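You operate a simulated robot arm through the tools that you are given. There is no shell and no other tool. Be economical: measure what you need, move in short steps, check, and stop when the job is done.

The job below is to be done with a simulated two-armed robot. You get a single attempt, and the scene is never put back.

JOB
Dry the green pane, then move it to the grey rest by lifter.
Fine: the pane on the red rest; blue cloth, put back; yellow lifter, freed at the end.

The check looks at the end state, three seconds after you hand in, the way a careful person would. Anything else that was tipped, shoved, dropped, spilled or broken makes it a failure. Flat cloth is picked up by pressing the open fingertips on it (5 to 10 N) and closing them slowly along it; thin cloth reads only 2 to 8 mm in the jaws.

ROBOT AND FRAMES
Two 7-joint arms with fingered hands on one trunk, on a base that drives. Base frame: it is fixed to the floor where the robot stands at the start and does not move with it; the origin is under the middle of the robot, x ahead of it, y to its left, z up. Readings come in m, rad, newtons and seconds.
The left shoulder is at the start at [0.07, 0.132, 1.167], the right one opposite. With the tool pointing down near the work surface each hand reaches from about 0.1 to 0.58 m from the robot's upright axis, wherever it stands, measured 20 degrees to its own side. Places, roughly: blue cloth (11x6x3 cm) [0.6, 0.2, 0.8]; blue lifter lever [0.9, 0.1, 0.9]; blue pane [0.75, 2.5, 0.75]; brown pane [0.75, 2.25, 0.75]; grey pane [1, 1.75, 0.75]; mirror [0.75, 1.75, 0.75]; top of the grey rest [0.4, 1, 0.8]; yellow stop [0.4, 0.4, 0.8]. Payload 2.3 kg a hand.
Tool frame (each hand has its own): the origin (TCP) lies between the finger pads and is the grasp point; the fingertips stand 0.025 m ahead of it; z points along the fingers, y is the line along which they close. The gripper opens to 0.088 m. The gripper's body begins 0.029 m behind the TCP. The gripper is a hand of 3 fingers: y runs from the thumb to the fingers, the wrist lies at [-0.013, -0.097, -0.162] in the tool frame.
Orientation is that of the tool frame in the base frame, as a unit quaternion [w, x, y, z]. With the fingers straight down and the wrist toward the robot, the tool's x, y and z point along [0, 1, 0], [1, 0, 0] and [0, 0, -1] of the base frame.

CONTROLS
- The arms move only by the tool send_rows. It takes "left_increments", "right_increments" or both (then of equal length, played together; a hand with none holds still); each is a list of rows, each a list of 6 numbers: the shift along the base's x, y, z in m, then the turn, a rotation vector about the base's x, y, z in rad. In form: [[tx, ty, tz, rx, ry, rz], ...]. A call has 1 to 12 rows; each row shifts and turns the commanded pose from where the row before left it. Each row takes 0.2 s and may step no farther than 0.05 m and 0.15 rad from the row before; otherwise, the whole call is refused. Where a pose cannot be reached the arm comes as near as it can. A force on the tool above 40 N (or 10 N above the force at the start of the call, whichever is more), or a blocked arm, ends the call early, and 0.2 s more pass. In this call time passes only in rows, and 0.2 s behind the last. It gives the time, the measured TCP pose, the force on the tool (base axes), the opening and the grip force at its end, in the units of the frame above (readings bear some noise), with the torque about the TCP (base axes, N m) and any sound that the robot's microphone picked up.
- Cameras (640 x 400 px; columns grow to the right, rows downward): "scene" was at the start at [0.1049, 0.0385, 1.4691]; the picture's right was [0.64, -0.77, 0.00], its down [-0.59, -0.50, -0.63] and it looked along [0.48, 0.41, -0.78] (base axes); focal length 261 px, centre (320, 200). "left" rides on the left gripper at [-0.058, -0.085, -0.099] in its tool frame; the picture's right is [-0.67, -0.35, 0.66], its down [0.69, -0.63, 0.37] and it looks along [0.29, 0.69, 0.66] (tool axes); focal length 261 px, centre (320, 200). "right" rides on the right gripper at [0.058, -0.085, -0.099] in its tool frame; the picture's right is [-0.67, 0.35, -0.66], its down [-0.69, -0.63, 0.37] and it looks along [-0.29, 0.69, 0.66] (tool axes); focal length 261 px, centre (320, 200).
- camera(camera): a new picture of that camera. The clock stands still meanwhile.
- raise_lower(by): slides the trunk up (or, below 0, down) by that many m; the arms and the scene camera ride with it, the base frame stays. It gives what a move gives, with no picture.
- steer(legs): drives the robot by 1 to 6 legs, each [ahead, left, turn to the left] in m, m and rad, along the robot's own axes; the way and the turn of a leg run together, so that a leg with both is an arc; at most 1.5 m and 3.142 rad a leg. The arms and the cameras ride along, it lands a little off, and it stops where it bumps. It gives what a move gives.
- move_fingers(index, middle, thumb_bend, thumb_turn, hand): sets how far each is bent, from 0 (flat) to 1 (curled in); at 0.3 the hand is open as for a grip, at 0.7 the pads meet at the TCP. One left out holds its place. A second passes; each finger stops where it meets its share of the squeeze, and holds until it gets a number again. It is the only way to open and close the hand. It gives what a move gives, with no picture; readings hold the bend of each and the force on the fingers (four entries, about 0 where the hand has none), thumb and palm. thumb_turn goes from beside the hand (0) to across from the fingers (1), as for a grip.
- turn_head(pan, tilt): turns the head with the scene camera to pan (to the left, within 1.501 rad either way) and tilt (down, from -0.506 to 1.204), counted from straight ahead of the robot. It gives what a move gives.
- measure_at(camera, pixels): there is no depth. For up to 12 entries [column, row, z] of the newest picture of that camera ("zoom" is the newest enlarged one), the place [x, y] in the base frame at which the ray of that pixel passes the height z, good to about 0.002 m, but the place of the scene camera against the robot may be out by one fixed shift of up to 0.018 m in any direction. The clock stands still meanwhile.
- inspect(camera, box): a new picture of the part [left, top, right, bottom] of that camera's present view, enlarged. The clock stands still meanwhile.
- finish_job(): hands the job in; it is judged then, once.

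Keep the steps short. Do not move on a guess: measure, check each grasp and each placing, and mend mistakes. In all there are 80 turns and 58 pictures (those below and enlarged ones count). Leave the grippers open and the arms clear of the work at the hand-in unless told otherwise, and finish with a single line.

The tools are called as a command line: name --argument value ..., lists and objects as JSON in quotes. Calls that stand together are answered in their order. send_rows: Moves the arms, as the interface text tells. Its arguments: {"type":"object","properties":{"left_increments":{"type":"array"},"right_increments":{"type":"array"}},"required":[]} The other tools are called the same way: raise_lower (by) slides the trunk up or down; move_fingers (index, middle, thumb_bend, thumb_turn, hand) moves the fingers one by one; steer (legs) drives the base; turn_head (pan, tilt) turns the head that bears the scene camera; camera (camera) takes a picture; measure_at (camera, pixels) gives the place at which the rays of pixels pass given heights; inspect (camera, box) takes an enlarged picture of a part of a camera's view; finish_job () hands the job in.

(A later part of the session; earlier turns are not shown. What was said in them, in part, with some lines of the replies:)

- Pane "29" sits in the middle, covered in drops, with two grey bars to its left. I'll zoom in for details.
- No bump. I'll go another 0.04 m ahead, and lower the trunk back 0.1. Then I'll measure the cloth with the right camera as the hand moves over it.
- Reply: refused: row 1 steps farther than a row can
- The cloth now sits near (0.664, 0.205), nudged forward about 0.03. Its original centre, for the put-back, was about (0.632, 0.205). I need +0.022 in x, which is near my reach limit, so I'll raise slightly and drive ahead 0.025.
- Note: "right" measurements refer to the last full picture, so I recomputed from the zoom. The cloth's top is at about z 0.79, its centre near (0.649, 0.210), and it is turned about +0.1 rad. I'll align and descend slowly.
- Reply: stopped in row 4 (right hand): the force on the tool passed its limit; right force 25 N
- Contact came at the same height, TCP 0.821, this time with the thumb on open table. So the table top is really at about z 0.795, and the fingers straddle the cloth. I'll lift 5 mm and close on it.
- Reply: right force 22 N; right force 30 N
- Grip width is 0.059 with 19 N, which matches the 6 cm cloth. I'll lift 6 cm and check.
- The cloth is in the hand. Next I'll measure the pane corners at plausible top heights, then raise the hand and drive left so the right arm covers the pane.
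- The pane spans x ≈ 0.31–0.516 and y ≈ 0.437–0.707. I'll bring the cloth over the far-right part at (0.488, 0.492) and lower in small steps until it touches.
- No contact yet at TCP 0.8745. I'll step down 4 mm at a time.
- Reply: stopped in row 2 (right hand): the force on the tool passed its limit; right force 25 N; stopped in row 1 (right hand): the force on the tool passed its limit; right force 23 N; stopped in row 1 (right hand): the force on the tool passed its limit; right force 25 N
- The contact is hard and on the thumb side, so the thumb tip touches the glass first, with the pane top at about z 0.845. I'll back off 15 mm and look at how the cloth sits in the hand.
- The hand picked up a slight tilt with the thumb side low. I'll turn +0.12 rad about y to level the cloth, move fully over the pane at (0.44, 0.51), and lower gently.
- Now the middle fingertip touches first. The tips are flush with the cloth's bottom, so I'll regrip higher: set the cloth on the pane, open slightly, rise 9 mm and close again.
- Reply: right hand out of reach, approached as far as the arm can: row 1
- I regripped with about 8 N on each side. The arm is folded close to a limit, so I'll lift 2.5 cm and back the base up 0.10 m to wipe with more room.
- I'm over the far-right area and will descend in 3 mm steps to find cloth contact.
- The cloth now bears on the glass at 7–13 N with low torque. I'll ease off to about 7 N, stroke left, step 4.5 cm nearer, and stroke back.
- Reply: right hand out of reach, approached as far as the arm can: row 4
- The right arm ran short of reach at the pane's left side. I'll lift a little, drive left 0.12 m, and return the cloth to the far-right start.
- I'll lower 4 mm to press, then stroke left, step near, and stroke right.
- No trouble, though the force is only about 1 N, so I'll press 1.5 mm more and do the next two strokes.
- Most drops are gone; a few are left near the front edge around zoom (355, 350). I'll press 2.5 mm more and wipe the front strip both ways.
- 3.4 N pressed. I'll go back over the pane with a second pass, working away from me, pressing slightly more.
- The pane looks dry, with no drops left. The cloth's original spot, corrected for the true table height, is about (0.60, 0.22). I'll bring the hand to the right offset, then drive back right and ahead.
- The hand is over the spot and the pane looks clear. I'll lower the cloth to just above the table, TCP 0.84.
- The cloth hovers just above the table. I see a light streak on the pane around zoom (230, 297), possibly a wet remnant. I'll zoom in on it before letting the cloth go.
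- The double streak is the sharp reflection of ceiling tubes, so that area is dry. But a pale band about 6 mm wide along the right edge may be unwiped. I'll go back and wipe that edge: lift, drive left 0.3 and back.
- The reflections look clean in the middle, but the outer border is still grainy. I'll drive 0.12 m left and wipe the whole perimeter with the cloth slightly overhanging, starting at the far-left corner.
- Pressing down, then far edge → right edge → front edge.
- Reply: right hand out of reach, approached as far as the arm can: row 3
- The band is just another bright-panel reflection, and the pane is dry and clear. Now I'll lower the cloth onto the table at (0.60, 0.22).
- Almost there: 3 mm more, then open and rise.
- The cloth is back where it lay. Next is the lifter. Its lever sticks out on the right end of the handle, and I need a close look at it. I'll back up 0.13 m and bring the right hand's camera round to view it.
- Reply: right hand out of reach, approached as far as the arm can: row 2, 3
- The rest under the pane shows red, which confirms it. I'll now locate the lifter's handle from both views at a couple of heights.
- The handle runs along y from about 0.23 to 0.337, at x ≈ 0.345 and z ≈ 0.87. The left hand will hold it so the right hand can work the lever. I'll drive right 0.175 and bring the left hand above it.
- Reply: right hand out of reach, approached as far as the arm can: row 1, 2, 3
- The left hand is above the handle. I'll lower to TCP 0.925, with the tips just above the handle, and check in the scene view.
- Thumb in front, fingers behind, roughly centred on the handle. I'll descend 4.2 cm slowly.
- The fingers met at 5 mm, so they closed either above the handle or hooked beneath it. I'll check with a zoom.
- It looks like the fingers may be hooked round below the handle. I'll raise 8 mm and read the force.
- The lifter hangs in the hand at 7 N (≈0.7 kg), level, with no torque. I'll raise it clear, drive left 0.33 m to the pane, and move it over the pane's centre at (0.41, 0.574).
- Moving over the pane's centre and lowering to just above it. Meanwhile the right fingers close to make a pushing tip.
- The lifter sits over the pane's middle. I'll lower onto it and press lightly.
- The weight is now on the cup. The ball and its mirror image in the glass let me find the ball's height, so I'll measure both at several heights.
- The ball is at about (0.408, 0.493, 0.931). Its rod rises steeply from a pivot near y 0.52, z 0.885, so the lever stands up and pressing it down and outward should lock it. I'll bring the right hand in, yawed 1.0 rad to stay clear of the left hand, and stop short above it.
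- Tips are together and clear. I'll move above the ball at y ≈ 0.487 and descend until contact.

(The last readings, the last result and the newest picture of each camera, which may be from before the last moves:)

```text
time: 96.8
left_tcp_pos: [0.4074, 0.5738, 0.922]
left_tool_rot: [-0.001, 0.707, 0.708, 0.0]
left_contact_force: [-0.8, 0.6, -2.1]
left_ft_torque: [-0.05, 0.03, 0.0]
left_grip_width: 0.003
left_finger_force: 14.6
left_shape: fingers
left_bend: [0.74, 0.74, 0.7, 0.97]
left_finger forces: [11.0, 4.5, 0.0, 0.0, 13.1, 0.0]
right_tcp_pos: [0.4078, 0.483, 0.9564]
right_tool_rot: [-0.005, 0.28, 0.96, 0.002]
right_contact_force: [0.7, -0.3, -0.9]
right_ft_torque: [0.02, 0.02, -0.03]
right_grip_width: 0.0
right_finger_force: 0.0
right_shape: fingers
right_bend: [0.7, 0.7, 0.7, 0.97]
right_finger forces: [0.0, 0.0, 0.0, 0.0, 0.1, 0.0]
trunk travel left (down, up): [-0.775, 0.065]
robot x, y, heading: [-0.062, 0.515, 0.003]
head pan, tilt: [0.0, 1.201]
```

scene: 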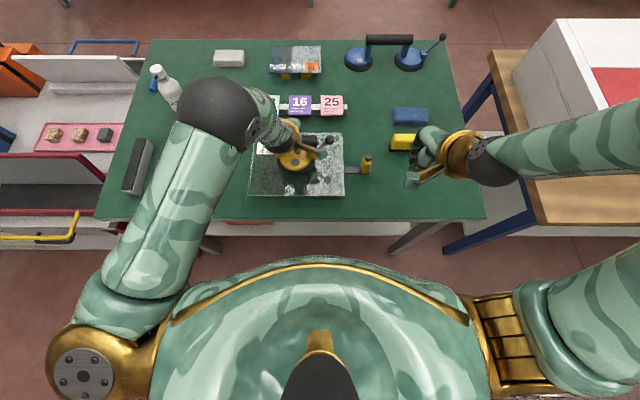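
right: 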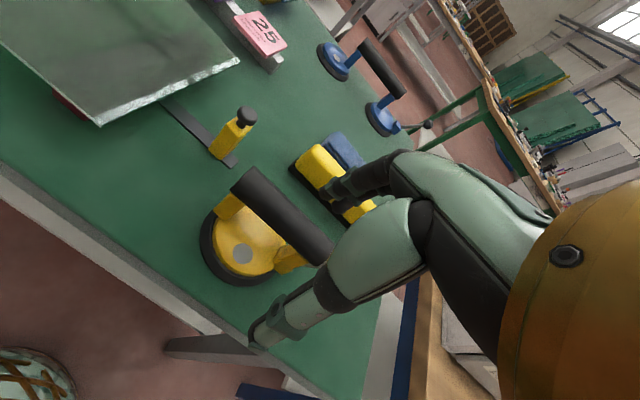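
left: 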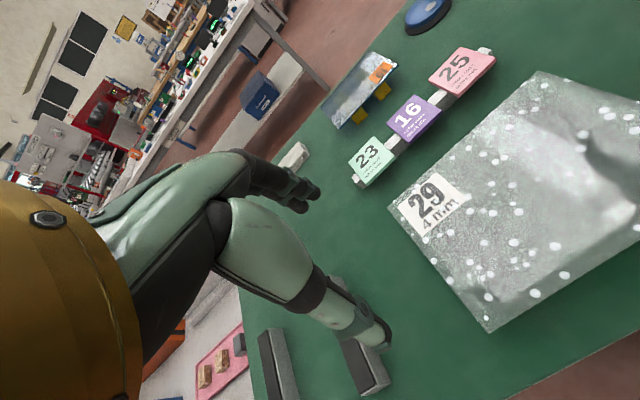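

No force yet at TCP 0.956. I'll continue down in small steps, watching force and sound.

send_rows --right_increments '[[0, 0.002, -0.008, 0, 0, 0]]'

send_rows --right_increments '[[0, 0, -0.01, 0, 0, 0]]'

inspect --camera "scene" --box '[265, 100, 393, 180]'

```text
time: 97.2
left_tcp_pos: [0.4089, 0.5755, 0.9224]
left_tool_rot: [0.0, 0.706, 0.708, 0.0]
left_contact_force: [-0.4, 0.8, -3.4]
left_ft_torque: [-0.02, 0.05, -0.02]
left_grip_width: 0.0031
left_finger_force: 14.6
left_shape: fingers
left_bend: [0.74, 0.74, 0.7, 0.97]
left_finger forces: [11.2, 4.5, 0.1, 0.1, 13.1, 0.0]
right_tcp_pos: [0.4064, 0.4856, 0.9488]
right_tool_rot: [-0.007, 0.28, 0.96, 0.002]
right_contact_force: [-0.3, -0.2, 0.3]
right_ft_torque: [-0.01, 0.01, 0.03]
right_grip_width: 0.0
right_finger_force: 0.2
right_shape: fingers
right_bend: [0.7, 0.7, 0.7, 0.97]
right_finger forces: [0.1, 0.0, 0.0, 0.1, 0.2, 0.0]
trunk travel left (down, up): [-0.775, 0.065]
robot x, y, heading: [-0.0585, 0.5132, 0.003]
head pan, tilt: [0.0, 1.201]
```

```text
time: 97.6
left_tcp_pos: [0.41, 0.5745, 0.9218]
left_tool_rot: [0.0, 0.707, 0.707, -0.001]
left_contact_force: [-1.6, 0.3, -4.7]
left_ft_torque: [-0.09, 0.07, -0.01]
left_grip_width: 0.0033
left_finger_force: 15.0
left_shape: fingers
left_bend: [0.74, 0.74, 0.7, 0.97]
left_finger forces: [11.2, 4.6, 0.1, 0.1, 13.2, 0.0]
right_tcp_pos: [0.4073, 0.4859, 0.9396]
right_tool_rot: [-0.007, 0.281, 0.96, 0.001]
right_contact_force: [-1.1, 0.0, 0.5]
right_ft_torque: [0.01, -0.01, -0.02]
right_grip_width: 0.0
right_finger_force: 0.1
right_shape: fingers
right_bend: [0.7, 0.7, 0.7, 0.97]
right_finger forces: [0.1, 0.1, 0.1, 0.0, 0.3, 0.0]
trunk travel left (down, up): [-0.775, 0.065]
robot x, y, heading: [-0.0609, 0.5113, 0.003]
head pan, tilt: [0.0, 1.201]
```

```text
5.00 times, centred on (329, 140) of scene
```

zoom: 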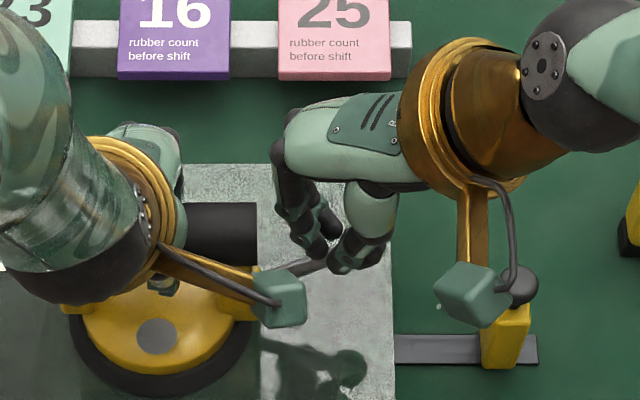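

The lever is swinging down, with the rod now much flatter. I'll press the left hand down 3 mm to steady the lifter and continue pushing the ball down and outward.

send_rows --right_increments '[[0, -0.004, -0.01, 0, 0, 0]]' --left_increments '[[0, 0, -0.004, 0, 0, 0]]'

send_rows --right_increments '[[0, -0.004, -0.01, 0, 0, 0]]'

send_rows --right_increments '[[0, -0.002, -0.01, 0, 0, 0]]'

send_rows --right_increments '[[0, 0, -0.008, 0, 0, 0]]'

```text
time: 98.0
left_tcp_pos: [0.407, 0.575, 0.9206]
left_tool_rot: [0.002, 0.706, 0.708, 0.002]
left_contact_force: [0.1, 0.9, 10.0]
left_ft_torque: [-0.08, 0.04, -0.01]
left_grip_width: 0.0018
left_finger_force: 10.6
left_shape: fingers
left_bend: [0.74, 0.74, 0.71, 0.97]
left_finger forces: [9.2, 2.0, 0.0, 0.0, 10.7, 0.0]
right_tcp_pos: [0.4025, 0.4824, 0.9313]
right_tool_rot: [-0.004, 0.28, 0.96, 0.002]
right_contact_force: [0.2, 0.0, 0.6]
right_ft_torque: [0.01, 0.01, -0.03]
right_grip_width: 0.0
right_finger_force: 0.3
right_shape: fingers
right_bend: [0.7, 0.7, 0.7, 0.97]
right_finger forces: [0.0, 0.3, 0.1, 0.0, 0.0, 0.1]
trunk travel left (down, up): [-0.775, 0.065]
robot x, y, heading: [-0.0651, 0.5176, -0.0]
head pan, tilt: [0.0, 1.201]
```

```text
time: 98.4
left_tcp_pos: [0.4077, 0.5749, 0.9189]
left_tool_rot: [0.002, 0.706, 0.708, 0.002]
left_contact_force: [3.3, 1.6, 11.0]
left_ft_torque: [-0.09, 0.01, 0.01]
left_grip_width: 0.0015
left_finger_force: 11.2
left_shape: fingers
left_bend: [0.74, 0.74, 0.71, 0.97]
left_finger forces: [9.3, 1.7, 0.0, 0.0, 10.2, 0.1]
right_tcp_pos: [0.406, 0.4766, 0.9205]
right_tool_rot: [-0.004, 0.28, 0.96, 0.003]
right_contact_force: [-0.5, 0.3, -0.4]
right_ft_torque: [-0.01, 0.0, -0.01]
right_grip_width: 0.0001
right_finger_force: 0.5
right_shape: fingers
right_bend: [0.7, 0.7, 0.7, 0.97]
right_finger forces: [0.1, 0.1, 0.0, 0.1, 0.0, 0.0]
trunk travel left (down, up): [-0.775, 0.065]
robot x, y, heading: [-0.0635, 0.5118, 0.0]
head pan, tilt: [0.0, 1.201]
```

```text
time: 98.8
left_tcp_pos: [0.4067, 0.5752, 0.9186]
left_tool_rot: [0.001, 0.706, 0.708, 0.002]
left_contact_force: [2.6, 1.1, 10.0]
left_ft_torque: [-0.04, -0.01, 0.02]
left_grip_width: 0.0006
left_finger_force: 10.4
left_shape: fingers
left_bend: [0.75, 0.75, 0.72, 0.97]
left_finger forces: [9.9, 1.6, 0.0, 0.1, 9.7, 0.1]
right_tcp_pos: [0.4056, 0.4753, 0.9084]
right_tool_rot: [-0.004, 0.281, 0.96, 0.002]
right_contact_force: [0.5, 0.6, 1.5]
right_ft_torque: [-0.04, -0.05, 0.02]
right_grip_width: 0.0
right_finger_force: 1.2
right_shape: fingers
right_bend: [0.7, 0.7, 0.7, 0.97]
right_finger forces: [0.0, 2.1, 0.0, 0.0, 0.1, 0.0]
trunk travel left (down, up): [-0.775, 0.065]
robot x, y, heading: [-0.0579, 0.5115, -0.0]
head pan, tilt: [0.0, 1.201]
```

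```text
time: 99.2
left_tcp_pos: [0.4053, 0.5752, 0.9189]
left_tool_rot: [0.001, 0.707, 0.707, 0.001]
left_contact_force: [6.7, -3.4, 2.0]
left_ft_torque: [-0.06, -0.02, -0.01]
left_grip_width: 0.0007
left_finger_force: 12.6
left_shape: fingers
left_bend: [0.74, 0.74, 0.72, 0.97]
left_finger forces: [12.7, 2.9, 0.0, 0.0, 9.2, 0.1]
right_tcp_pos: [0.4057, 0.4775, 0.9043]
right_tool_rot: [-0.001, 0.281, 0.96, 0.005]
right_contact_force: [2.2, 5.4, 30.7]
right_ft_torque: [0.18, -0.15, 0.08]
right_grip_width: 0.0
right_finger_force: 19.2
right_shape: fingers
right_bend: [0.71, 0.73, 0.69, 0.97]
right_finger forces: [13.7, 23.9, 0.1, 0.0, 0.1, 0.0]
trunk travel left (down, up): [-0.775, 0.065]
robot x, y, heading: [-0.058, 0.5127, 0.001]
head pan, tilt: [0.0, 1.201]
```

The lever has reached its end stop with 31 N. I'll lift the right hand away upward, then look at the lever.

send_rows --right_increments '[[0, 0, 0.03, 0, 0, 0], [0, -0.02, 0.04, 0, 0, 0], [0, -0.04, 0.02, 0, 0, 0], [0, -0.045, 0, 0, 0, 0]]'

inspect --camera "scene" --box '[265, 100, 393, 180]'

```text
time: 100.2
left_tcp_pos: [0.4068, 0.5759, 0.9186]
left_tool_rot: [0.0, 0.706, 0.708, 0.001]
left_contact_force: [-0.2, 1.3, 4.8]
left_ft_torque: [-0.01, 0.03, 0.01]
left_grip_width: 0.0
left_finger_force: 12.3
left_shape: fingers
left_bend: [0.75, 0.75, 0.72, 0.97]
left_finger forces: [10.1, 1.7, 0.0, 0.0, 11.2, 0.0]
right_tcp_pos: [0.4057, 0.3703, 0.9874]
right_tool_rot: [-0.004, 0.28, 0.96, 0.002]
right_contact_force: [0.1, -0.6, -0.1]
right_ft_torque: [0.03, 0.0, 0.0]
right_grip_width: 0.0
right_finger_force: 0.0
right_shape: fingers
right_bend: [0.7, 0.7, 0.7, 0.97]
right_finger forces: [0.0, 0.0, 0.0, 0.0, 0.1, 0.1]
trunk travel left (down, up): [-0.775, 0.065]
robot x, y, heading: [-0.0619, 0.5103, -0.0]
head pan, tilt: [0.0, 1.201]
```

```text
5.00 times, centred on (329, 140) of scene
```

zoom: 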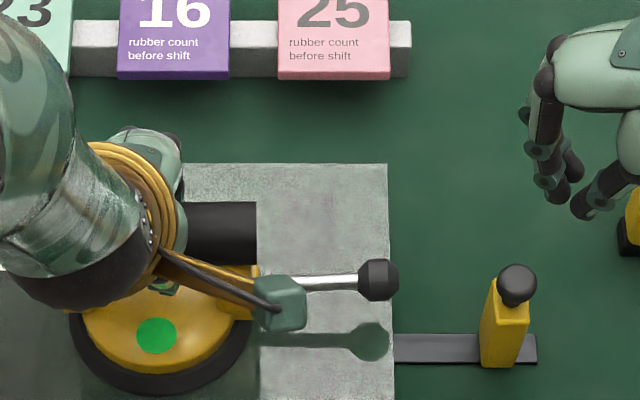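

The indicator on the lifter turned green, so the vacuum holds. I'll lift the pane straight up 10 cm and read the weight, and measure the left grey bar from the last full picture.

send_rows --left_increments '[[0, 0, 0.01, 0, 0, 0], [0, 0, 0.01, 0, 0, 0], [0, 0, 0.02, 0, 0, 0], [0, 0, 0.03, 0, 0, 0], [0, 0, 0.03, 0, 0, 0]]'

measure_at --camera "scene" --pixels '[[136, 139, 0.84], [152, 140, 0.84], [122, 191, 0.84], [138, 192, 0.84], [249, 193, 0.845], [344, 194, 0.845], [342, 134, 0.845]]'

```text
time: 101.4
left_tcp_pos: [0.4077, 0.5764, 1.0131]
left_tool_rot: [-0.002, 0.704, 0.711, -0.005]
left_contact_force: [-0.9, 0.0, -12.2]
left_ft_torque: [0.05, 0.02, 0.01]
left_grip_width: 0.0014
left_finger_force: 13.8
left_shape: fingers
left_bend: [0.74, 0.74, 0.7, 0.97]
left_finger forces: [12.2, 3.5, 0.1, 0.1, 12.8, 0.0]
right_tcp_pos: [0.4095, 0.3717, 0.9876]
right_tool_rot: [-0.006, 0.28, 0.96, 0.002]
right_contact_force: [0.4, -0.2, 0.4]
right_ft_torque: [0.01, -0.02, -0.02]
right_grip_width: 0.0001
right_finger_force: 0.0
right_shape: fingers
right_bend: [0.7, 0.7, 0.7, 0.97]
right_finger forces: [0.1, 0.0, 0.0, 0.0, 0.1, 0.0]
trunk travel left (down, up): [-0.775, 0.065]
robot x, y, heading: [-0.0643, 0.512, 0.001]
head pan, tilt: [0.0, 1.201]
```

```text
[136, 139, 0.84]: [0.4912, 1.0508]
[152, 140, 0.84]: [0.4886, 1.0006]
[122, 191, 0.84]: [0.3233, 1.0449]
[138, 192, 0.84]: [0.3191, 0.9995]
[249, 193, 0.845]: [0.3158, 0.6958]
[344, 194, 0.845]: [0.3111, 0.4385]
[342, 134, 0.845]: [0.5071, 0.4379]
```

12 N hangs on the hand, so the pane is lifted. The grey rest's centre is about (0.403, 0.95). I'll drive left 0.373 m.

steer --legs '[[0, 0.373, 0]]'

camera --camera "scene"

```text
time: 103.7
left_tcp_pos: [0.41, 0.939, 1.016]
left_tool_rot: [0.001, 0.705, 0.709, -0.004]
left_contact_force: [-0.8, -0.5, -12.1]
left_ft_torque: [0.0, 0.02, 0.02]
left_grip_width: 0.0016
left_finger_force: 14.2
left_shape: fingers
left_bend: [0.74, 0.74, 0.7, 0.97]
left_finger forces: [11.8, 4.5, 0.1, 0.0, 12.7, 0.0]
right_tcp_pos: [0.4097, 0.735, 0.9865]
right_tool_rot: [-0.006, 0.283, 0.959, 0.002]
right_contact_force: [0.1, 0.0, 0.0]
right_ft_torque: [0.03, 0.02, -0.01]
right_grip_width: 0.0001
right_finger_force: 0.1
right_shape: fingers
right_bend: [0.7, 0.7, 0.7, 0.97]
right_finger forces: [0.0, 0.1, 0.0, 0.0, 0.0, 0.0]
trunk travel left (down, up): [-0.775, 0.065]
robot x, y, heading: [-0.0599, 0.8799, 0.004]
head pan, tilt: [0.0, 1.201]
```

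```text
2 pictures are left
```

scene: 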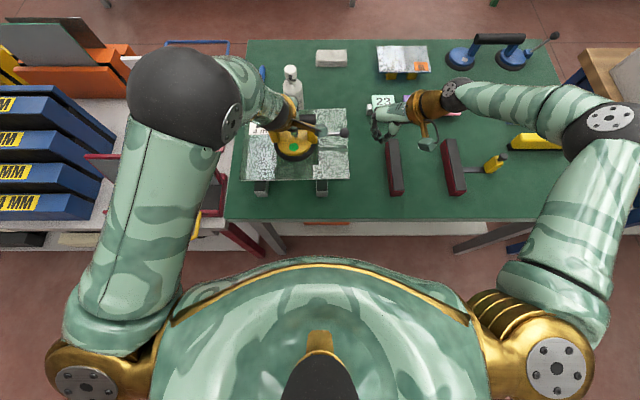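

The pane hovers over the grey bars, whose near ends show at (261, 183) and (321, 183). I'll measure their midpoint.

measure_at --camera "scene" --pixels '[[254, 182, 0.84], [268, 182, 0.84], [315, 181, 0.84], [328, 181, 0.84], [242, 179, 0.935], [350, 180, 0.935], [346, 109, 0.935], [346, 131, 0.98], [389, 195, 0.84], [402, 195, 0.84], [448, 195, 0.84], [466, 195, 0.84]]'

```text
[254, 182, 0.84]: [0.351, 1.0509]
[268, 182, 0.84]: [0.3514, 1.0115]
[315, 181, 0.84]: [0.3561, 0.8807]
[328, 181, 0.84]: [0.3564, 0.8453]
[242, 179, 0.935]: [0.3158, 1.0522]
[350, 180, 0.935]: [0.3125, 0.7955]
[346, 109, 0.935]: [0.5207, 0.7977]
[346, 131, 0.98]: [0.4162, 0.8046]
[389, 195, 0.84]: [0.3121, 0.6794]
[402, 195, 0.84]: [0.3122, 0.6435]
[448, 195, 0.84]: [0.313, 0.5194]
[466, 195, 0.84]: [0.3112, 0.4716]
```

In the same camera frame the pane is about 2.2 cm right of the rest's middle. I'll shift +0.022 in y and −0.006 in x, then lower in steps until the weight goes off.

send_rows --left_increments '[[-0.006, 0.022, -0.01, 0, 0, 0], [0, 0, -0.03, 0, 0, 0], [0, 0, -0.03, 0, 0, 0], [0, 0, -0.012, 0, 0, 0]]'

send_rows --left_increments '[[0, 0, -0.005, 0, 0, 0]]'

send_rows --left_increments '[[0, 0, -0.004, 0, 0, 0]]'

send_rows --left_increments '[[0, 0, -0.003, 0, 0, 0]]'

```text
time: 104.7
left_tcp_pos: [0.4015, 0.9629, 0.9335]
left_tool_rot: [0.002, 0.705, 0.709, -0.005]
left_contact_force: [-0.2, -0.9, -11.9]
left_ft_torque: [-0.01, 0.01, -0.02]
left_grip_width: 0.0013
left_finger_force: 14.3
left_shape: fingers
left_bend: [0.74, 0.74, 0.7, 0.97]
left_finger forces: [11.6, 4.6, 0.0, 0.0, 12.4, 0.0]
right_tcp_pos: [0.409, 0.7384, 0.9862]
right_tool_rot: [-0.007, 0.282, 0.959, 0.001]
right_contact_force: [0.1, 0.3, -0.2]
right_ft_torque: [0.0, -0.01, 0.04]
right_grip_width: 0.0
right_finger_force: 0.0
right_shape: fingers
right_bend: [0.7, 0.7, 0.7, 0.97]
right_finger forces: [0.1, 0.1, 0.0, 0.1, 0.1, 0.1]
trunk travel left (down, up): [-0.775, 0.065]
robot x, y, heading: [-0.061, 0.8792, -0.003]
head pan, tilt: [0.0, 1.201]
```

```text
time: 105.1
left_tcp_pos: [0.4029, 0.9631, 0.9286]
left_tool_rot: [0.002, 0.705, 0.709, -0.004]
left_contact_force: [-0.4, -0.1, -12.1]
left_ft_torque: [-0.01, 0.05, 0.0]
left_grip_width: 0.0017
left_finger_force: 13.9
left_shape: fingers
left_bend: [0.74, 0.74, 0.7, 0.97]
left_finger forces: [11.8, 4.0, 0.0, 0.0, 12.6, 0.0]
right_tcp_pos: [0.4088, 0.7364, 0.9872]
right_tool_rot: [-0.007, 0.283, 0.959, 0.001]
right_contact_force: [0.9, -0.3, -0.4]
right_ft_torque: [0.02, 0.0, -0.01]
right_grip_width: 0.0003
right_finger_force: 0.1
right_shape: fingers
right_bend: [0.7, 0.7, 0.7, 0.97]
right_finger forces: [0.1, 0.0, 0.0, 0.0, 0.0, 0.0]
trunk travel left (down, up): [-0.775, 0.065]
robot x, y, heading: [-0.0622, 0.8813, -0.006]
head pan, tilt: [0.0, 1.201]
```

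```text
time: 105.5
left_tcp_pos: [0.4033, 0.9634, 0.9243]
left_tool_rot: [0.002, 0.705, 0.709, -0.004]
left_contact_force: [0.1, 0.1, -11.9]
left_ft_torque: [0.02, 0.02, -0.03]
left_grip_width: 0.002
left_finger_force: 13.8
left_shape: fingers
left_bend: [0.74, 0.74, 0.7, 0.97]
left_finger forces: [11.9, 3.8, 0.1, 0.1, 12.7, 0.1]
right_tcp_pos: [0.4086, 0.7386, 0.9874]
right_tool_rot: [-0.007, 0.282, 0.959, 0.002]
right_contact_force: [0.3, -0.4, 0.5]
right_ft_torque: [0.03, 0.0, 0.04]
right_grip_width: 0.0001
right_finger_force: 0.1
right_shape: fingers
right_bend: [0.7, 0.7, 0.7, 0.97]
right_finger forces: [0.0, 0.0, 0.0, 0.1, 0.0, 0.0]
trunk travel left (down, up): [-0.775, 0.065]
robot x, y, heading: [-0.0609, 0.8808, -0.004]
head pan, tilt: [0.0, 1.201]
```

```text
time: 105.9
left_tcp_pos: [0.4038, 0.9632, 0.922]
left_tool_rot: [0.001, 0.705, 0.709, -0.003]
left_contact_force: [0.0, 0.1, -11.4]
left_ft_torque: [0.07, 0.06, -0.01]
left_grip_width: 0.0016
left_finger_force: 14.3
left_shape: fingers
left_bend: [0.74, 0.74, 0.7, 0.97]
left_finger forces: [11.9, 3.8, 0.0, 0.1, 12.8, 0.1]
right_tcp_pos: [0.4086, 0.7374, 0.9864]
right_tool_rot: [-0.007, 0.282, 0.959, 0.0]
right_contact_force: [-0.5, -1.5, -1.3]
right_ft_torque: [0.0, 0.02, 0.02]
right_grip_width: 0.0002
right_finger_force: 0.0
right_shape: fingers
right_bend: [0.7, 0.7, 0.7, 0.97]
right_finger forces: [0.0, 0.0, 0.1, 0.0, 0.0, 0.0]
trunk travel left (down, up): [-0.775, 0.065]
robot x, y, heading: [-0.06, 0.8773, 0.0]
head pan, tilt: [0.0, 1.201]
```

The weight is about to transfer. I'll take two more small steps, and meanwhile measure the ball and its reflection from the last zoom to get its place relative to the hand.

send_rows --left_increments '[[0, 0, -0.003, 0, 0, 0]]'

send_rows --left_increments '[[0, 0, -0.003, 0, 0, 0]]'

measure_at --camera "zoom" --pixels '[[376, 281, 0.87], [376, 281, 0.88], [376, 281, 0.89], [376, 281, 0.9], [368, 342, 0.82], [368, 342, 0.81], [368, 342, 0.8], [368, 342, 0.79]]'

move_fingers --hand "right" --index 0.45 --middle 0.45 --thumb_bend 0.45

```text
time: 106.3
left_tcp_pos: [0.4023, 0.9627, 0.9195]
left_tool_rot: [0.003, 0.705, 0.709, -0.003]
left_contact_force: [-0.2, 0.5, -7.2]
left_ft_torque: [0.01, 0.05, -0.03]
left_grip_width: 0.0016
left_finger_force: 13.0
left_shape: fingers
left_bend: [0.74, 0.74, 0.7, 0.97]
left_finger forces: [11.4, 2.9, 0.0, 0.0, 11.8, 0.0]
right_tcp_pos: [0.4084, 0.7373, 0.987]
right_tool_rot: [-0.006, 0.282, 0.959, 0.002]
right_contact_force: [0.1, 0.2, 1.0]
right_ft_torque: [0.01, -0.02, 0.04]
right_grip_width: 0.0
right_finger_force: 0.0
right_shape: fingers
right_bend: [0.7, 0.7, 0.7, 0.97]
right_finger forces: [0.0, 0.0, 0.1, 0.0, 0.1, 0.0]
trunk travel left (down, up): [-0.775, 0.065]
robot x, y, heading: [-0.0598, 0.8775, 0.002]
head pan, tilt: [0.0, 1.201]
```

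```text
time: 106.7
left_tcp_pos: [0.4022, 0.9635, 0.918]
left_tool_rot: [0.004, 0.705, 0.709, -0.001]
left_contact_force: [0.6, 0.3, 3.2]
left_ft_torque: [-0.01, 0.02, 0.02]
left_grip_width: 0.0004
left_finger_force: 11.1
left_shape: fingers
left_bend: [0.74, 0.75, 0.71, 0.97]
left_finger forces: [10.0, 1.3, 0.0, 0.0, 10.2, 0.0]
right_tcp_pos: [0.4076, 0.7358, 0.9891]
right_tool_rot: [-0.006, 0.283, 0.959, 0.002]
right_contact_force: [-0.1, 0.0, -0.4]
right_ft_torque: [-0.02, 0.0, 0.0]
right_grip_width: 0.0
right_finger_force: 0.0
right_shape: fingers
right_bend: [0.7, 0.7, 0.7, 0.97]
right_finger forces: [0.1, 0.0, 0.0, 0.0, 0.0, 0.1]
trunk travel left (down, up): [-0.775, 0.065]
robot x, y, heading: [-0.0639, 0.8821, -0.004]
head pan, tilt: [0.0, 1.201]
```

```text
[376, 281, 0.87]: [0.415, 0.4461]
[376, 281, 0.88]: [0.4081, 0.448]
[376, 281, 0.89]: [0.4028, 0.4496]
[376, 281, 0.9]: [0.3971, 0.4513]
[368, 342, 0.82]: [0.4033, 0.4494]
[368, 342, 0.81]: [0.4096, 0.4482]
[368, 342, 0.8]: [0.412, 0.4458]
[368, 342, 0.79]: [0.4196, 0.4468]
```

```text
time: 107.7
left_tcp_pos: [0.4016, 0.9625, 0.9177]
left_tool_rot: [0.002, 0.705, 0.709, -0.003]
left_contact_force: [3.4, 1.4, 8.1]
left_ft_torque: [-0.05, 0.02, 0.04]
left_grip_width: 0.0
left_finger_force: 10.7
left_shape: fingers
left_bend: [0.74, 0.75, 0.72, 0.97]
left_finger forces: [11.5, 1.4, 0.0, 0.1, 8.7, 0.1]
right_tcp_pos: [0.4067, 0.7374, 0.988]
right_tool_rot: [-0.007, 0.282, 0.959, 0.002]
right_contact_force: [0.0, 0.1, 0.5]
right_ft_torque: [0.01, -0.02, 0.02]
right_grip_width: 0.0521
right_finger_force: 0.0
right_shape: fingers
right_bend: [0.45, 0.45, 0.45, 0.97]
right_finger forces: [0.1, 0.0, 0.1, 0.0, 0.0, 0.0]
trunk travel left (down, up): [-0.775, 0.065]
robot x, y, heading: [-0.0627, 0.8794, -0.005]
head pan, tilt: [0.0, 1.201]
```

The pane rests on the grey bars, level, with the load off. To avoid the hands colliding, I'll now free the left hand from the handle, raise and retract it, then drive left 0.1 m and square up the right hand over the ball.

move_fingers --hand "left" --index 0.3 --middle 0.3 --thumb_bend 0.3

send_rows --left_increments '[[0, 0, 0.02, 0, 0, 0], [0, 0, 0.04, 0, 0, 0], [0, 0, 0.045, 0, 0, 0], [0, 0, 0.045, 0, 0, 0], [-0.03, 0.035, 0, 0, 0, 0], [-0.03, 0.035, 0, 0, 0, 0], [-0.03, 0.035, 0, 0, 0, 0], [-0.02, 0.04, 0, 0, 0, 0]]'

steer --legs '[[0, 0.105, 0]]'

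send_rows --right_increments '[[0, 0, 0, 0, 0, -0.14], [0, 0, 0, 0, 0, -0.14], [0, 0, 0, 0, 0, -0.14], [0, 0, 0, 0, 0, -0.14], [0, 0, 0, 0, 0, -0.14], [0, 0, 0, 0, 0, -0.14], [0, 0, 0, 0, 0, -0.14]]'

```text
time: 108.7
left_tcp_pos: [0.401, 0.9621, 0.9166]
left_tool_rot: [0.002, 0.705, 0.709, -0.003]
left_contact_force: [-0.7, -0.4, -0.1]
left_ft_torque: [0.0, 0.03, 0.01]
left_grip_width: 0.0844
left_finger_force: 0.0
left_shape: fingers
left_bend: [0.3, 0.3, 0.3, 0.97]
left_finger forces: [0.0, 0.0, 0.0, 0.0, 0.0, 0.0]
right_tcp_pos: [0.406, 0.7374, 0.9877]
right_tool_rot: [-0.006, 0.282, 0.959, 0.001]
right_contact_force: [0.2, -0.3, 0.3]
right_ft_torque: [0.0, 0.03, -0.02]
right_grip_width: 0.0519
right_finger_force: 0.1
right_shape: fingers
right_bend: [0.45, 0.45, 0.45, 0.97]
right_finger forces: [0.1, 0.0, 0.0, 0.0, 0.0, 0.0]
trunk travel left (down, up): [-0.775, 0.065]
robot x, y, heading: [-0.0618, 0.8797, 0.002]
head pan, tilt: [0.0, 1.201]
```

```text
time: 110.5
left_tcp_pos: [0.2898, 1.1043, 1.0675]
left_tool_rot: [0.004, 0.705, 0.709, -0.003]
left_contact_force: [0.0, -0.2, -0.9]
left_ft_torque: [-0.03, -0.03, -0.02]
left_grip_width: 0.0844
left_finger_force: 0.0
left_shape: fingers
left_bend: [0.3, 0.3, 0.3, 0.97]
left_finger forces: [0.1, 0.1, 0.0, 0.1, 0.1, 0.0]
right_tcp_pos: [0.4058, 0.7385, 0.9885]
right_tool_rot: [-0.005, 0.283, 0.959, 0.001]
right_contact_force: [0.0, -0.7, 0.2]
right_ft_torque: [-0.02, 0.01, 0.0]
right_grip_width: 0.0521
right_finger_force: 0.2
right_shape: fingers
right_bend: [0.45, 0.45, 0.45, 0.97]
right_finger forces: [0.1, 0.0, 0.0, 0.0, 0.1, 0.0]
trunk travel left (down, up): [-0.775, 0.065]
robot x, y, heading: [-0.0622, 0.8782, -0.003]
head pan, tilt: [0.0, 1.201]
```

```text
time: 111.7
left_tcp_pos: [0.2913, 1.2034, 1.0679]
left_tool_rot: [0.0, 0.705, 0.709, -0.002]
left_contact_force: [-0.4, -0.3, -0.2]
left_ft_torque: [0.0, 0.02, 0.01]
left_grip_width: 0.0847
left_finger_force: 0.0
left_shape: fingers
left_bend: [0.3, 0.3, 0.3, 0.97]
left_finger forces: [0.0, 0.0, 0.0, 0.1, 0.1, 0.0]
right_tcp_pos: [0.4075, 0.839, 0.9867]
right_tool_rot: [-0.006, 0.281, 0.96, 0.004]
right_contact_force: [0.0, -0.7, 0.1]
right_ft_torque: [0.04, 0.03, -0.01]
right_grip_width: 0.0522
right_finger_force: 0.1
right_shape: fingers
right_bend: [0.45, 0.45, 0.45, 0.97]
right_finger forces: [0.0, 0.1, 0.0, 0.0, 0.0, 0.0]
trunk travel left (down, up): [-0.775, 0.065]
robot x, y, heading: [-0.0627, 0.9845, -0.001]
head pan, tilt: [0.0, 1.201]
```

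```text
time: 113.3
left_tcp_pos: [0.2918, 1.2089, 1.0674]
left_tool_rot: [0.002, 0.704, 0.71, -0.004]
left_contact_force: [0.4, 0.2, 0.2]
left_ft_torque: [0.0, -0.02, -0.01]
left_grip_width: 0.0844
left_finger_force: 0.1
left_shape: fingers
left_bend: [0.3, 0.3, 0.3, 0.97]
left_finger forces: [0.0, 0.0, 0.0, 0.1, 0.0, 0.0]
right_tcp_pos: [0.4075, 0.8423, 0.9896]
right_tool_rot: [-0.003, 0.701, 0.713, 0.005]
right_contact_force: [0.2, 0.2, -0.5]
right_ft_torque: [0.04, -0.01, -0.01]
right_grip_width: 0.052
right_finger_force: 0.0
right_shape: fingers
right_bend: [0.45, 0.45, 0.45, 0.97]
right_finger forces: [0.1, 0.0, 0.0, 0.0, 0.0, 0.0]
trunk travel left (down, up): [-0.775, 0.065]
robot x, y, heading: [-0.0614, 0.9865, -0.0]
head pan, tilt: [0.0, 1.201]
```

Square over the ball, I'll descend to TCP 0.885 and close on it.

send_rows --right_increments '[[-0.006, 0.003, -0.03, 0, 0, 0], [0, 0, -0.04, 0, 0, 0], [0, 0, -0.02, 0, 0, 0], [0, 0, -0.014, 0, 0, 0]]'

move_fingers --hand "right" --index 0.7 --middle 0.7 --thumb_bend 0.7

```text
time: 114.3
left_tcp_pos: [0.2912, 1.208, 1.0663]
left_tool_rot: [0.002, 0.705, 0.71, -0.003]
left_contact_force: [0.1, -0.8, -0.8]
left_ft_torque: [-0.02, -0.01, 0.0]
left_grip_width: 0.0847
left_finger_force: 0.1
left_shape: fingers
left_bend: [0.3, 0.3, 0.3, 0.97]
left_finger forces: [0.0, 0.0, 0.1, 0.0, 0.0, 0.0]
right_tcp_pos: [0.4017, 0.8449, 0.8822]
right_tool_rot: [-0.004, 0.7, 0.714, 0.005]
right_contact_force: [-0.4, -0.8, -0.3]
right_ft_torque: [-0.01, -0.01, 0.0]
right_grip_width: 0.0522
right_finger_force: 0.0
right_shape: fingers
right_bend: [0.45, 0.45, 0.45, 0.97]
right_finger forces: [0.0, 0.0, 0.0, 0.0, 0.1, 0.0]
trunk travel left (down, up): [-0.775, 0.065]
robot x, y, heading: [-0.0648, 0.9825, -0.001]
head pan, tilt: [0.0, 1.201]
```

```text
time: 115.3
left_tcp_pos: [0.2919, 1.2093, 1.0667]
left_tool_rot: [0.002, 0.705, 0.709, -0.003]
left_contact_force: [-0.6, -0.8, 0.0]
left_ft_torque: [-0.02, 0.02, 0.02]
left_grip_width: 0.0844
left_finger_force: 0.0
left_shape: fingers
left_bend: [0.3, 0.3, 0.3, 0.97]
left_finger forces: [0.0, 0.1, 0.0, 0.1, 0.1, 0.1]
right_tcp_pos: [0.4037, 0.8461, 0.8816]
right_tool_rot: [-0.004, 0.7, 0.714, 0.004]
right_contact_force: [3.3, 1.6, 0.1]
right_ft_torque: [0.0, 0.01, -0.05]
right_grip_width: 0.0027
right_finger_force: 2.1
right_shape: fingers
right_bend: [0.67, 0.7, 0.69, 0.97]
right_finger forces: [3.4, 0.1, 0.1, 0.1, 0.6, 0.1]
trunk travel left (down, up): [-0.775, 0.065]
robot x, y, heading: [-0.0598, 0.9864, 0.003]
head pan, tilt: [0.0, 1.201]
```

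The fingers closed around and beneath the ball, with light contact. I'll lift it along its arc: up 5.5 cm and 3 cm toward the handle.

send_rows --right_increments '[[0, 0.001, 0.01, 0, 0, 0], [0, 0.003, 0.011, 0, 0, 0], [0, 0.005, 0.011, 0, 0, 0], [0, 0.007, 0.01, 0, 0, 0], [0, 0.008, 0.008, 0, 0, 0], [0, 0.007, 0.006, 0, 0, 0]]'

inspect --camera "scene" --box '[220, 80, 420, 210]'

```text
time: 116.7
left_tcp_pos: [0.2928, 1.2091, 1.0673]
left_tool_rot: [0.002, 0.705, 0.709, -0.004]
left_contact_force: [-0.1, 0.1, -0.2]
left_ft_torque: [-0.02, 0.0, 0.01]
left_grip_width: 0.0848
left_finger_force: 0.1
left_shape: fingers
left_bend: [0.3, 0.3, 0.3, 0.97]
left_finger forces: [0.0, 0.0, 0.1, 0.1, 0.1, 0.0]
right_tcp_pos: [0.4019, 0.8795, 0.9402]
right_tool_rot: [-0.004, 0.701, 0.713, 0.003]
right_contact_force: [-0.3, 1.1, -0.7]
right_ft_torque: [-0.04, 0.0, 0.0]
right_grip_width: 0.0035
right_finger_force: 2.5
right_shape: fingers
right_bend: [0.67, 0.7, 0.68, 0.97]
right_finger forces: [2.9, 0.0, 0.0, 0.1, 2.4, 0.1]
trunk travel left (down, up): [-0.775, 0.065]
robot x, y, heading: [-0.062, 0.9849, -0.001]
head pan, tilt: [0.0, 1.201]
```

```text
3.08 times, centred on (320, 145) of scene
```

zoom: 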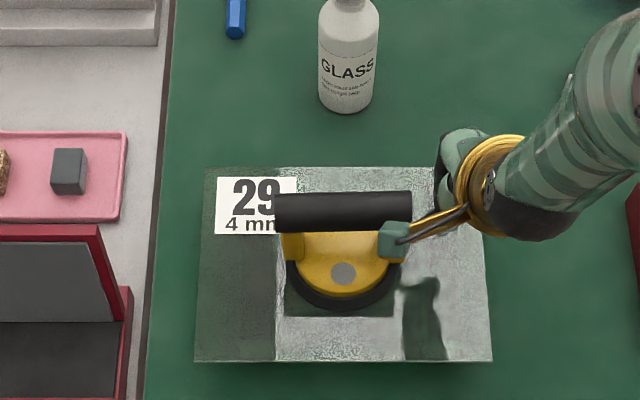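

The indicator is grey again, so the vacuum is released, and the pane sits squarely on the grey rest. Next I'll take the lifter off the pane. I open the right hand, rise, raise the left hand for safety, and drive left 0.09 so the right hand is above the handle.

move_fingers --hand "right" --index 0.3 --middle 0.3 --thumb_bend 0.3

send_rows --right_increments '[[0, 0, 0.02, 0, 0, 0], [0, 0, 0.03, 0, 0, 0], [0, 0, 0.03, 0, 0, 0]]' --left_increments '[[0, 0, 0.03, 0, 0, 0], [0, -0.02, 0.03, 0, 0, 0], [0, -0.03, 0.02, 0, 0, 0]]'

steer --legs '[[0, 0.085, 0]]'

```text
time: 117.7
left_tcp_pos: [0.2918, 1.2066, 1.0672]
left_tool_rot: [0.001, 0.705, 0.709, -0.003]
left_contact_force: [0.3, -0.2, 0.0]
left_ft_torque: [0.0, 0.02, -0.03]
left_grip_width: 0.0845
left_finger_force: 0.1
left_shape: fingers
left_bend: [0.3, 0.3, 0.3, 0.97]
left_finger forces: [0.0, 0.0, 0.0, 0.0, 0.1, 0.0]
right_tcp_pos: [0.4023, 0.8783, 0.9405]
right_tool_rot: [-0.004, 0.7, 0.714, 0.004]
right_contact_force: [-0.4, 0.3, -0.2]
right_ft_torque: [-0.01, 0.01, -0.02]
right_grip_width: 0.0842
right_finger_force: 0.1
right_shape: fingers
right_bend: [0.3, 0.3, 0.3, 0.97]
right_finger forces: [0.0, 0.0, 0.0, 0.0, 0.1, 0.0]
trunk travel left (down, up): [-0.775, 0.065]
robot x, y, heading: [-0.0627, 0.9859, 0.001]
head pan, tilt: [0.0, 1.201]
```

```text
time: 118.5
left_tcp_pos: [0.3048, 1.208, 1.1116]
left_tool_rot: [0.016, 0.696, 0.717, 0.042]
left_contact_force: [0.2, 0.0, -0.9]
left_ft_torque: [0.02, -0.01, 0.01]
left_grip_width: 0.0846
left_finger_force: 0.0
left_shape: fingers
left_bend: [0.3, 0.3, 0.3, 0.97]
left_finger forces: [0.0, 0.0, 0.0, 0.0, 0.0, 0.0]
left hand out of reach, approached as far as the arm can: row 2, 3
right_tcp_pos: [0.4009, 0.8759, 1.0213]
right_tool_rot: [-0.004, 0.7, 0.714, 0.004]
right_contact_force: [-0.1, 0.0, -0.2]
right_ft_torque: [0.0, -0.01, 0.0]
right_grip_width: 0.0845
right_finger_force: 0.0
right_shape: fingers
right_bend: [0.3, 0.3, 0.3, 0.97]
right_finger forces: [0.1, 0.1, 0.0, 0.1, 0.0, 0.0]
trunk travel left (down, up): [-0.775, 0.065]
robot x, y, heading: [-0.0583, 0.9862, 0.003]
head pan, tilt: [0.0, 1.201]
```

```text
time: 119.6
left_tcp_pos: [0.305, 1.2884, 1.1133]
left_tool_rot: [0.016, 0.695, 0.718, 0.044]
left_contact_force: [-0.3, -0.5, -0.7]
left_ft_torque: [0.03, 0.02, 0.02]
left_grip_width: 0.0848
left_finger_force: 0.1
left_shape: fingers
left_bend: [0.3, 0.3, 0.3, 0.97]
left_finger forces: [0.0, 0.0, 0.0, 0.0, 0.1, 0.0]
right_tcp_pos: [0.4005, 0.9567, 1.0223]
right_tool_rot: [-0.006, 0.699, 0.715, 0.005]
right_contact_force: [-0.7, 0.5, 0.3]
right_ft_torque: [0.01, -0.02, 0.01]
right_grip_width: 0.0844
right_finger_force: 0.1
right_shape: fingers
right_bend: [0.3, 0.3, 0.3, 0.97]
right_finger forces: [0.0, 0.1, 0.0, 0.0, 0.0, 0.1]
trunk travel left (down, up): [-0.775, 0.065]
robot x, y, heading: [-0.0618, 1.0655, 0.004]
head pan, tilt: [0.0, 1.201]
```

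The right hand is above the handle. I'll descend to z 0.923, close, and lift a test centimetre.

send_rows --right_increments '[[0.002, 0.006, -0.04, 0, 0, 0], [0, 0, -0.03, 0, 0, 0], [0, 0, -0.02, 0, 0, 0], [0, 0, -0.009, 0, 0, 0]]'

move_fingers --hand "right" --index 0.75 --middle 0.75 --thumb_bend 0.75

send_rows --right_increments '[[0, 0, 0.006, 0, 0, 0], [0, 0, 0.006, 0, 0, 0]]'

```text
time: 120.6
left_tcp_pos: [0.3043, 1.2945, 1.1129]
left_tool_rot: [0.017, 0.695, 0.717, 0.043]
left_contact_force: [-0.4, 0.8, -0.5]
left_ft_torque: [0.01, -0.02, 0.03]
left_grip_width: 0.0846
left_finger_force: 0.0
left_shape: fingers
left_bend: [0.3, 0.3, 0.3, 0.97]
left_finger forces: [0.0, 0.1, 0.0, 0.1, 0.0, 0.0]
right_tcp_pos: [0.4053, 0.9683, 0.923]
right_tool_rot: [-0.003, 0.7, 0.714, 0.004]
right_contact_force: [0.5, 0.6, -0.5]
right_ft_torque: [0.0, 0.0, 0.0]
right_grip_width: 0.0845
right_finger_force: 0.0
right_shape: fingers
right_bend: [0.3, 0.3, 0.3, 0.97]
right_finger forces: [0.1, 0.1, 0.1, 0.0, 0.0, 0.0]
trunk travel left (down, up): [-0.775, 0.065]
robot x, y, heading: [-0.0623, 1.0703, 0.001]
head pan, tilt: [0.0, 1.201]
```

```text
time: 121.6
left_tcp_pos: [0.305, 1.2935, 1.1119]
left_tool_rot: [0.018, 0.695, 0.717, 0.043]
left_contact_force: [0.4, -0.3, -0.4]
left_ft_torque: [0.03, 0.0, 0.03]
left_grip_width: 0.0843
left_finger_force: 0.1
left_shape: fingers
left_bend: [0.3, 0.3, 0.3, 0.97]
left_finger forces: [0.1, 0.0, 0.0, 0.0, 0.0, 0.0]
right_tcp_pos: [0.4052, 0.9684, 0.922]
right_tool_rot: [-0.005, 0.7, 0.714, 0.004]
right_contact_force: [-0.5, 0.5, 0.1]
right_ft_torque: [0.0, 0.04, 0.0]
right_grip_width: 0.0033
right_finger_force: 14.4
right_shape: fingers
right_bend: [0.74, 0.74, 0.69, 0.97]
right_finger forces: [11.7, 4.1, 0.1, 0.0, 12.8, 0.1]
trunk travel left (down, up): [-0.775, 0.065]
robot x, y, heading: [-0.0622, 1.0672, 0.002]
head pan, tilt: [0.0, 1.201]
```

```text
time: 122.2
left_tcp_pos: [0.3055, 1.2941, 1.1124]
left_tool_rot: [0.016, 0.695, 0.718, 0.043]
left_contact_force: [0.5, -0.7, 0.1]
left_ft_torque: [0.04, 0.03, -0.02]
left_grip_width: 0.0846
left_finger_force: 0.2
left_shape: fingers
left_bend: [0.3, 0.3, 0.3, 0.97]
left_finger forces: [0.0, 0.0, 0.0, 0.1, 0.1, 0.0]
right_tcp_pos: [0.4042, 0.9679, 0.9332]
right_tool_rot: [-0.005, 0.699, 0.715, 0.004]
right_contact_force: [0.3, -0.2, -6.2]
right_ft_torque: [0.04, 0.01, -0.04]
right_grip_width: 0.0031
right_finger_force: 14.7
right_shape: fingers
right_bend: [0.74, 0.74, 0.69, 0.97]
right_finger forces: [11.4, 4.4, 0.0, 0.0, 13.0, 0.0]
trunk travel left (down, up): [-0.775, 0.065]
robot x, y, heading: [-0.0598, 1.0708, 0.006]
head pan, tilt: [0.0, 1.201]
```

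Only 6 N, so the lifter is free of the pane. I'll raise it, drive right 0.68 m back to its old place, and move it over (0.347, 0.289).

send_rows --right_increments '[[0, 0, 0.03, 0, 0, 0], [0, 0, 0.03, 0, 0, 0], [0, 0, 0.03, 0, 0, 0]]'

steer --legs '[[0, -0.68, 0]]'

send_rows --right_increments '[[-0.02, 0, 0, 0, 0, 0], [-0.02, 0, 0, 0, 0, 0], [-0.017, 0, 0, 0, 0, 0]]'

```text
time: 123.0
left_tcp_pos: [0.3054, 1.2923, 1.1129]
left_tool_rot: [0.017, 0.695, 0.718, 0.042]
left_contact_force: [-0.7, -0.4, 0.4]
left_ft_torque: [0.03, 0.01, 0.03]
left_grip_width: 0.0846
left_finger_force: 0.0
left_shape: fingers
left_bend: [0.3, 0.3, 0.3, 0.97]
left_finger forces: [0.0, 0.0, 0.0, 0.0, 0.0, 0.1]
right_tcp_pos: [0.404, 0.971, 1.0202]
right_tool_rot: [-0.005, 0.7, 0.715, 0.004]
right_contact_force: [0.2, -0.4, -6.5]
right_ft_torque: [0.07, 0.0, -0.03]
right_grip_width: 0.0033
right_finger_force: 14.6
right_shape: fingers
right_bend: [0.74, 0.74, 0.69, 0.97]
right_finger forces: [11.4, 4.5, 0.1, 0.0, 12.8, 0.1]
trunk travel left (down, up): [-0.775, 0.065]
robot x, y, heading: [-0.0628, 1.0708, 0.002]
head pan, tilt: [0.0, 1.201]
```

```text
time: 126.6
left_tcp_pos: [0.3059, 0.6318, 1.1106]
left_tool_rot: [0.017, 0.695, 0.717, 0.042]
left_contact_force: [0.8, 0.1, 1.1]
left_ft_torque: [0.01, -0.02, 0.01]
left_grip_width: 0.0844
left_finger_force: 0.1
left_shape: fingers
left_bend: [0.3, 0.3, 0.3, 0.97]
left_finger forces: [0.0, 0.0, 0.1, 0.1, 0.0, 0.1]
right_tcp_pos: [0.4062, 0.308, 1.0201]
right_tool_rot: [-0.004, 0.699, 0.715, 0.003]
right_contact_force: [0.4, 0.3, -7.4]
right_ft_torque: [0.05, 0.01, 0.02]
right_grip_width: 0.0032
right_finger_force: 14.1
right_shape: fingers
right_bend: [0.74, 0.74, 0.69, 0.97]
right_finger forces: [11.4, 4.5, 0.0, 0.1, 12.8, 0.0]
trunk travel left (down, up): [-0.775, 0.065]
robot x, y, heading: [-0.0621, 0.4068, 0.003]
head pan, tilt: [0.0, 1.201]
```

```text
time: 127.4
left_tcp_pos: [0.3067, 0.6303, 1.1113]
left_tool_rot: [0.017, 0.695, 0.717, 0.044]
left_contact_force: [-0.2, -0.1, 0.2]
left_ft_torque: [-0.01, 0.04, 0.01]
left_grip_width: 0.0844
left_finger_force: 0.0
left_shape: fingers
left_bend: [0.3, 0.3, 0.3, 0.97]
left_finger forces: [0.1, 0.1, 0.1, 0.0, 0.0, 0.0]
right_tcp_pos: [0.3481, 0.3069, 1.0199]
right_tool_rot: [-0.004, 0.699, 0.715, 0.003]
right_contact_force: [-0.6, -0.1, -7.8]
right_ft_torque: [0.05, 0.0, -0.05]
right_grip_width: 0.0032
right_finger_force: 14.6
right_shape: fingers
right_bend: [0.74, 0.74, 0.69, 0.97]
right_finger forces: [11.3, 4.5, 0.0, 0.1, 12.7, 0.0]
trunk travel left (down, up): [-0.775, 0.065]
robot x, y, heading: [-0.0592, 0.3997, 0.0]
head pan, tilt: [0.0, 1.201]
```

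I'll shift −0.017 in y and lower to z ≈ 0.886, then step down until the weight goes off.

send_rows --right_increments '[[0, -0.017, -0.03, 0, 0, 0], [0, 0, -0.04, 0, 0, 0], [0, 0, -0.04, 0, 0, 0], [0, 0, -0.02, 0, 0, 0]]'

send_rows --right_increments '[[0, 0, -0.006, 0, 0, 0], [0, 0, -0.005, 0, 0, 0]]'

send_rows --right_increments '[[0, 0, -0.004, 0, 0, 0]]'

```text
time: 128.4
left_tcp_pos: [0.3065, 0.6295, 1.1121]
left_tool_rot: [0.017, 0.695, 0.717, 0.042]
left_contact_force: [-0.4, -0.1, 0.8]
left_ft_torque: [-0.01, 0.0, 0.01]
left_grip_width: 0.0842
left_finger_force: 0.0
left_shape: fingers
left_bend: [0.3, 0.3, 0.3, 0.97]
left_finger forces: [0.0, 0.0, 0.0, 0.0, 0.1, 0.1]
right_tcp_pos: [0.3487, 0.2893, 0.8895]
right_tool_rot: [-0.006, 0.7, 0.714, 0.003]
right_contact_force: [-0.5, -1.4, -6.9]
right_ft_torque: [0.0, -0.03, -0.01]
right_grip_width: 0.0027
right_finger_force: 13.7
right_shape: fingers
right_bend: [0.74, 0.74, 0.69, 0.97]
right_finger forces: [11.1, 4.3, 0.0, 0.0, 12.3, 0.1]
trunk travel left (down, up): [-0.775, 0.065]
robot x, y, heading: [-0.0586, 0.4027, 0.004]
head pan, tilt: [0.0, 1.201]
```

```text
time: 129.0
left_tcp_pos: [0.3077, 0.6297, 1.1124]
left_tool_rot: [0.017, 0.695, 0.717, 0.042]
left_contact_force: [-0.3, -0.2, 0.7]
left_ft_torque: [-0.01, -0.02, 0.01]
left_grip_width: 0.0845
left_finger_force: 0.0
left_shape: fingers
left_bend: [0.3, 0.3, 0.3, 0.97]
left_finger forces: [0.0, 0.1, 0.1, 0.0, 0.0, 0.0]
right_tcp_pos: [0.348, 0.2895, 0.8794]
right_tool_rot: [-0.005, 0.7, 0.714, 0.004]
right_contact_force: [-0.3, -0.6, -6.2]
right_ft_torque: [0.02, 0.04, -0.02]
right_grip_width: 0.0028
right_finger_force: 14.5
right_shape: fingers
right_bend: [0.74, 0.74, 0.69, 0.97]
right_finger forces: [11.0, 4.3, 0.0, 0.0, 12.5, 0.0]
trunk travel left (down, up): [-0.775, 0.065]
robot x, y, heading: [-0.0617, 0.4072, -0.0]
head pan, tilt: [0.0, 1.201]
```

```text
time: 129.4
left_tcp_pos: [0.306, 0.6327, 1.1127]
left_tool_rot: [0.017, 0.695, 0.718, 0.043]
left_contact_force: [0.5, 0.2, 0.0]
left_ft_torque: [-0.01, 0.01, 0.02]
left_grip_width: 0.0843
left_finger_force: 0.2
left_shape: fingers
left_bend: [0.3, 0.3, 0.3, 0.97]
left_finger forces: [0.1, 0.0, 0.0, 0.0, 0.0, 0.1]
right_tcp_pos: [0.3484, 0.2915, 0.8763]
right_tool_rot: [-0.004, 0.7, 0.714, 0.004]
right_contact_force: [0.6, 3.8, -1.1]
right_ft_torque: [0.01, 0.03, 0.0]
right_grip_width: 0.0025
right_finger_force: 13.0
right_shape: fingers
right_bend: [0.74, 0.74, 0.7, 0.97]
right_finger forces: [11.6, 2.7, 0.0, 0.0, 11.6, 0.1]
trunk travel left (down, up): [-0.775, 0.065]
robot x, y, heading: [-0.059, 0.4042, 0.001]
head pan, tilt: [0.0, 1.201]
```

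The lifter stands on the table with its weight off. I'll open, rise and withdraw, then take the last picture.

move_fingers --hand "right" --index 0.3 --middle 0.3 --thumb_bend 0.3

send_rows --right_increments '[[0, 0, 0.03, 0, 0, 0], [0, 0, 0.04, 0, 0, 0], [0, 0, 0.045, 0, 0, 0], [0, 0, 0.045, 0, 0, 0], [0, -0.03, 0.03, 0, 0, 0]]'

steer --legs '[[-0.2, 0, 0]]'

turn_head --pan 0.35 --tilt 0.9

camera --camera "scene"

```text
time: 130.4
left_tcp_pos: [0.3047, 0.63, 1.1134]
left_tool_rot: [0.018, 0.695, 0.718, 0.043]
left_contact_force: [-0.4, 0.0, 0.5]
left_ft_torque: [0.04, -0.02, -0.04]
left_grip_width: 0.0846
left_finger_force: 0.2
left_shape: fingers
left_bend: [0.3, 0.3, 0.3, 0.97]
left_finger forces: [0.0, 0.0, 0.1, 0.1, 0.0, 0.1]
right_tcp_pos: [0.347, 0.2889, 0.8756]
right_tool_rot: [-0.004, 0.7, 0.714, 0.005]
right_contact_force: [0.2, 0.5, 0.0]
right_ft_torque: [-0.02, 0.0, -0.02]
right_grip_width: 0.0841
right_finger_force: 0.0
right_shape: fingers
right_bend: [0.3, 0.3, 0.3, 0.97]
right_finger forces: [0.1, 0.0, 0.1, 0.0, 0.0, 0.1]
trunk travel left (down, up): [-0.775, 0.065]
robot x, y, heading: [-0.062, 0.4034, 0.003]
head pan, tilt: [0.0, 1.201]
```

```text
time: 131.6
left_tcp_pos: [0.3043, 0.6291, 1.1135]
left_tool_rot: [0.017, 0.695, 0.717, 0.044]
left_contact_force: [-0.9, -1.0, 1.2]
left_ft_torque: [0.02, 0.0, 0.01]
left_grip_width: 0.0846
left_finger_force: 0.1
left_shape: fingers
left_bend: [0.3, 0.3, 0.3, 0.97]
left_finger forces: [0.0, 0.1, 0.0, 0.0, 0.0, 0.1]
right_tcp_pos: [0.3442, 0.2582, 1.0675]
right_tool_rot: [-0.005, 0.699, 0.715, 0.005]
right_contact_force: [0.1, -0.9, 0.0]
right_ft_torque: [0.0, 0.0, 0.02]
right_grip_width: 0.0845
right_finger_force: 0.1
right_shape: fingers
right_bend: [0.3, 0.3, 0.3, 0.97]
right_finger forces: [0.1, 0.1, 0.0, 0.1, 0.1, 0.0]
trunk travel left (down, up): [-0.775, 0.065]
robot x, y, heading: [-0.0581, 0.4045, 0.001]
head pan, tilt: [0.0, 1.201]
```

```text
time: 133.2
left_tcp_pos: [0.1046, 0.6315, 1.1112]
left_tool_rot: [0.015, 0.693, 0.719, 0.041]
left_contact_force: [0.5, 0.4, -0.2]
left_ft_torque: [-0.01, 0.0, 0.03]
left_grip_width: 0.0844
left_finger_force: 0.0
left_shape: fingers
left_bend: [0.3, 0.3, 0.3, 0.97]
left_finger forces: [0.0, 0.0, 0.0, 0.0, 0.0, 0.1]
right_tcp_pos: [0.1456, 0.261, 1.0672]
right_tool_rot: [-0.006, 0.699, 0.715, 0.003]
right_contact_force: [-0.5, 0.2, 0.1]
right_ft_torque: [0.04, 0.0, 0.0]
right_grip_width: 0.0845
right_finger_force: 0.1
right_shape: fingers
right_bend: [0.3, 0.3, 0.3, 0.97]
right_finger forces: [0.0, 0.0, 0.0, 0.1, 0.0, 0.0]
trunk travel left (down, up): [-0.775, 0.065]
robot x, y, heading: [-0.2603, 0.4067, 0.007]
head pan, tilt: [0.0, 1.201]
```

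```text
time: 134.1
left_tcp_pos: [0.1012, 0.6316, 1.1128]
left_tool_rot: [0.018, 0.693, 0.719, 0.044]
left_contact_force: [0.9, 0.8, -0.2]
left_ft_torque: [-0.01, 0.0, -0.03]
left_grip_width: 0.0843
left_finger_force: 0.1
left_shape: fingers
left_bend: [0.3, 0.3, 0.3, 0.97]
left_finger forces: [0.1, 0.1, 0.1, 0.0, 0.0, 0.0]
right_tcp_pos: [0.1424, 0.2617, 1.0679]
right_tool_rot: [-0.004, 0.698, 0.716, 0.005]
right_contact_force: [-0.3, 0.1, -0.6]
right_ft_torque: [0.02, 0.04, 0.0]
right_grip_width: 0.0844
right_finger_force: 0.1
right_shape: fingers
right_bend: [0.3, 0.3, 0.3, 0.97]
right_finger forces: [0.1, 0.0, 0.0, 0.1, 0.0, 0.0]
trunk travel left (down, up): [-0.775, 0.065]
robot x, y, heading: [-0.2666, 0.404, 0.005]
head pan, tilt: [0.351, 0.901]
```

```text
0 pictures are left
```

scene: 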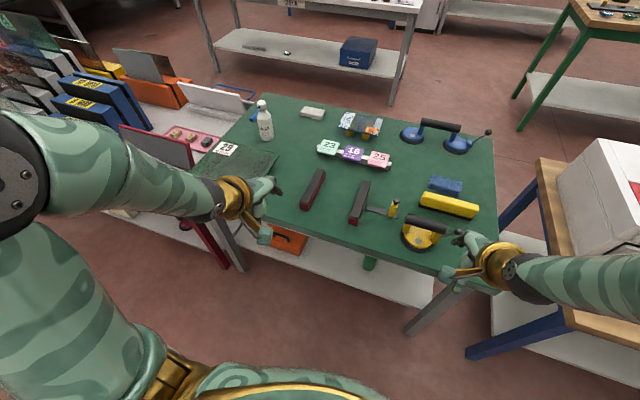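

The last picture shows pane 29 on the grey rest, the red rest empty, the lifter and cloth back in place, and everything else standing. The hands are open and clear, so I'm handing in.

finish_job

```text
The job is handed in.
```

I dried the green pane (29), moved it to the grey rest with the yellow lifter, released and returned the lifter, put the blue cloth back, and handed the job in.
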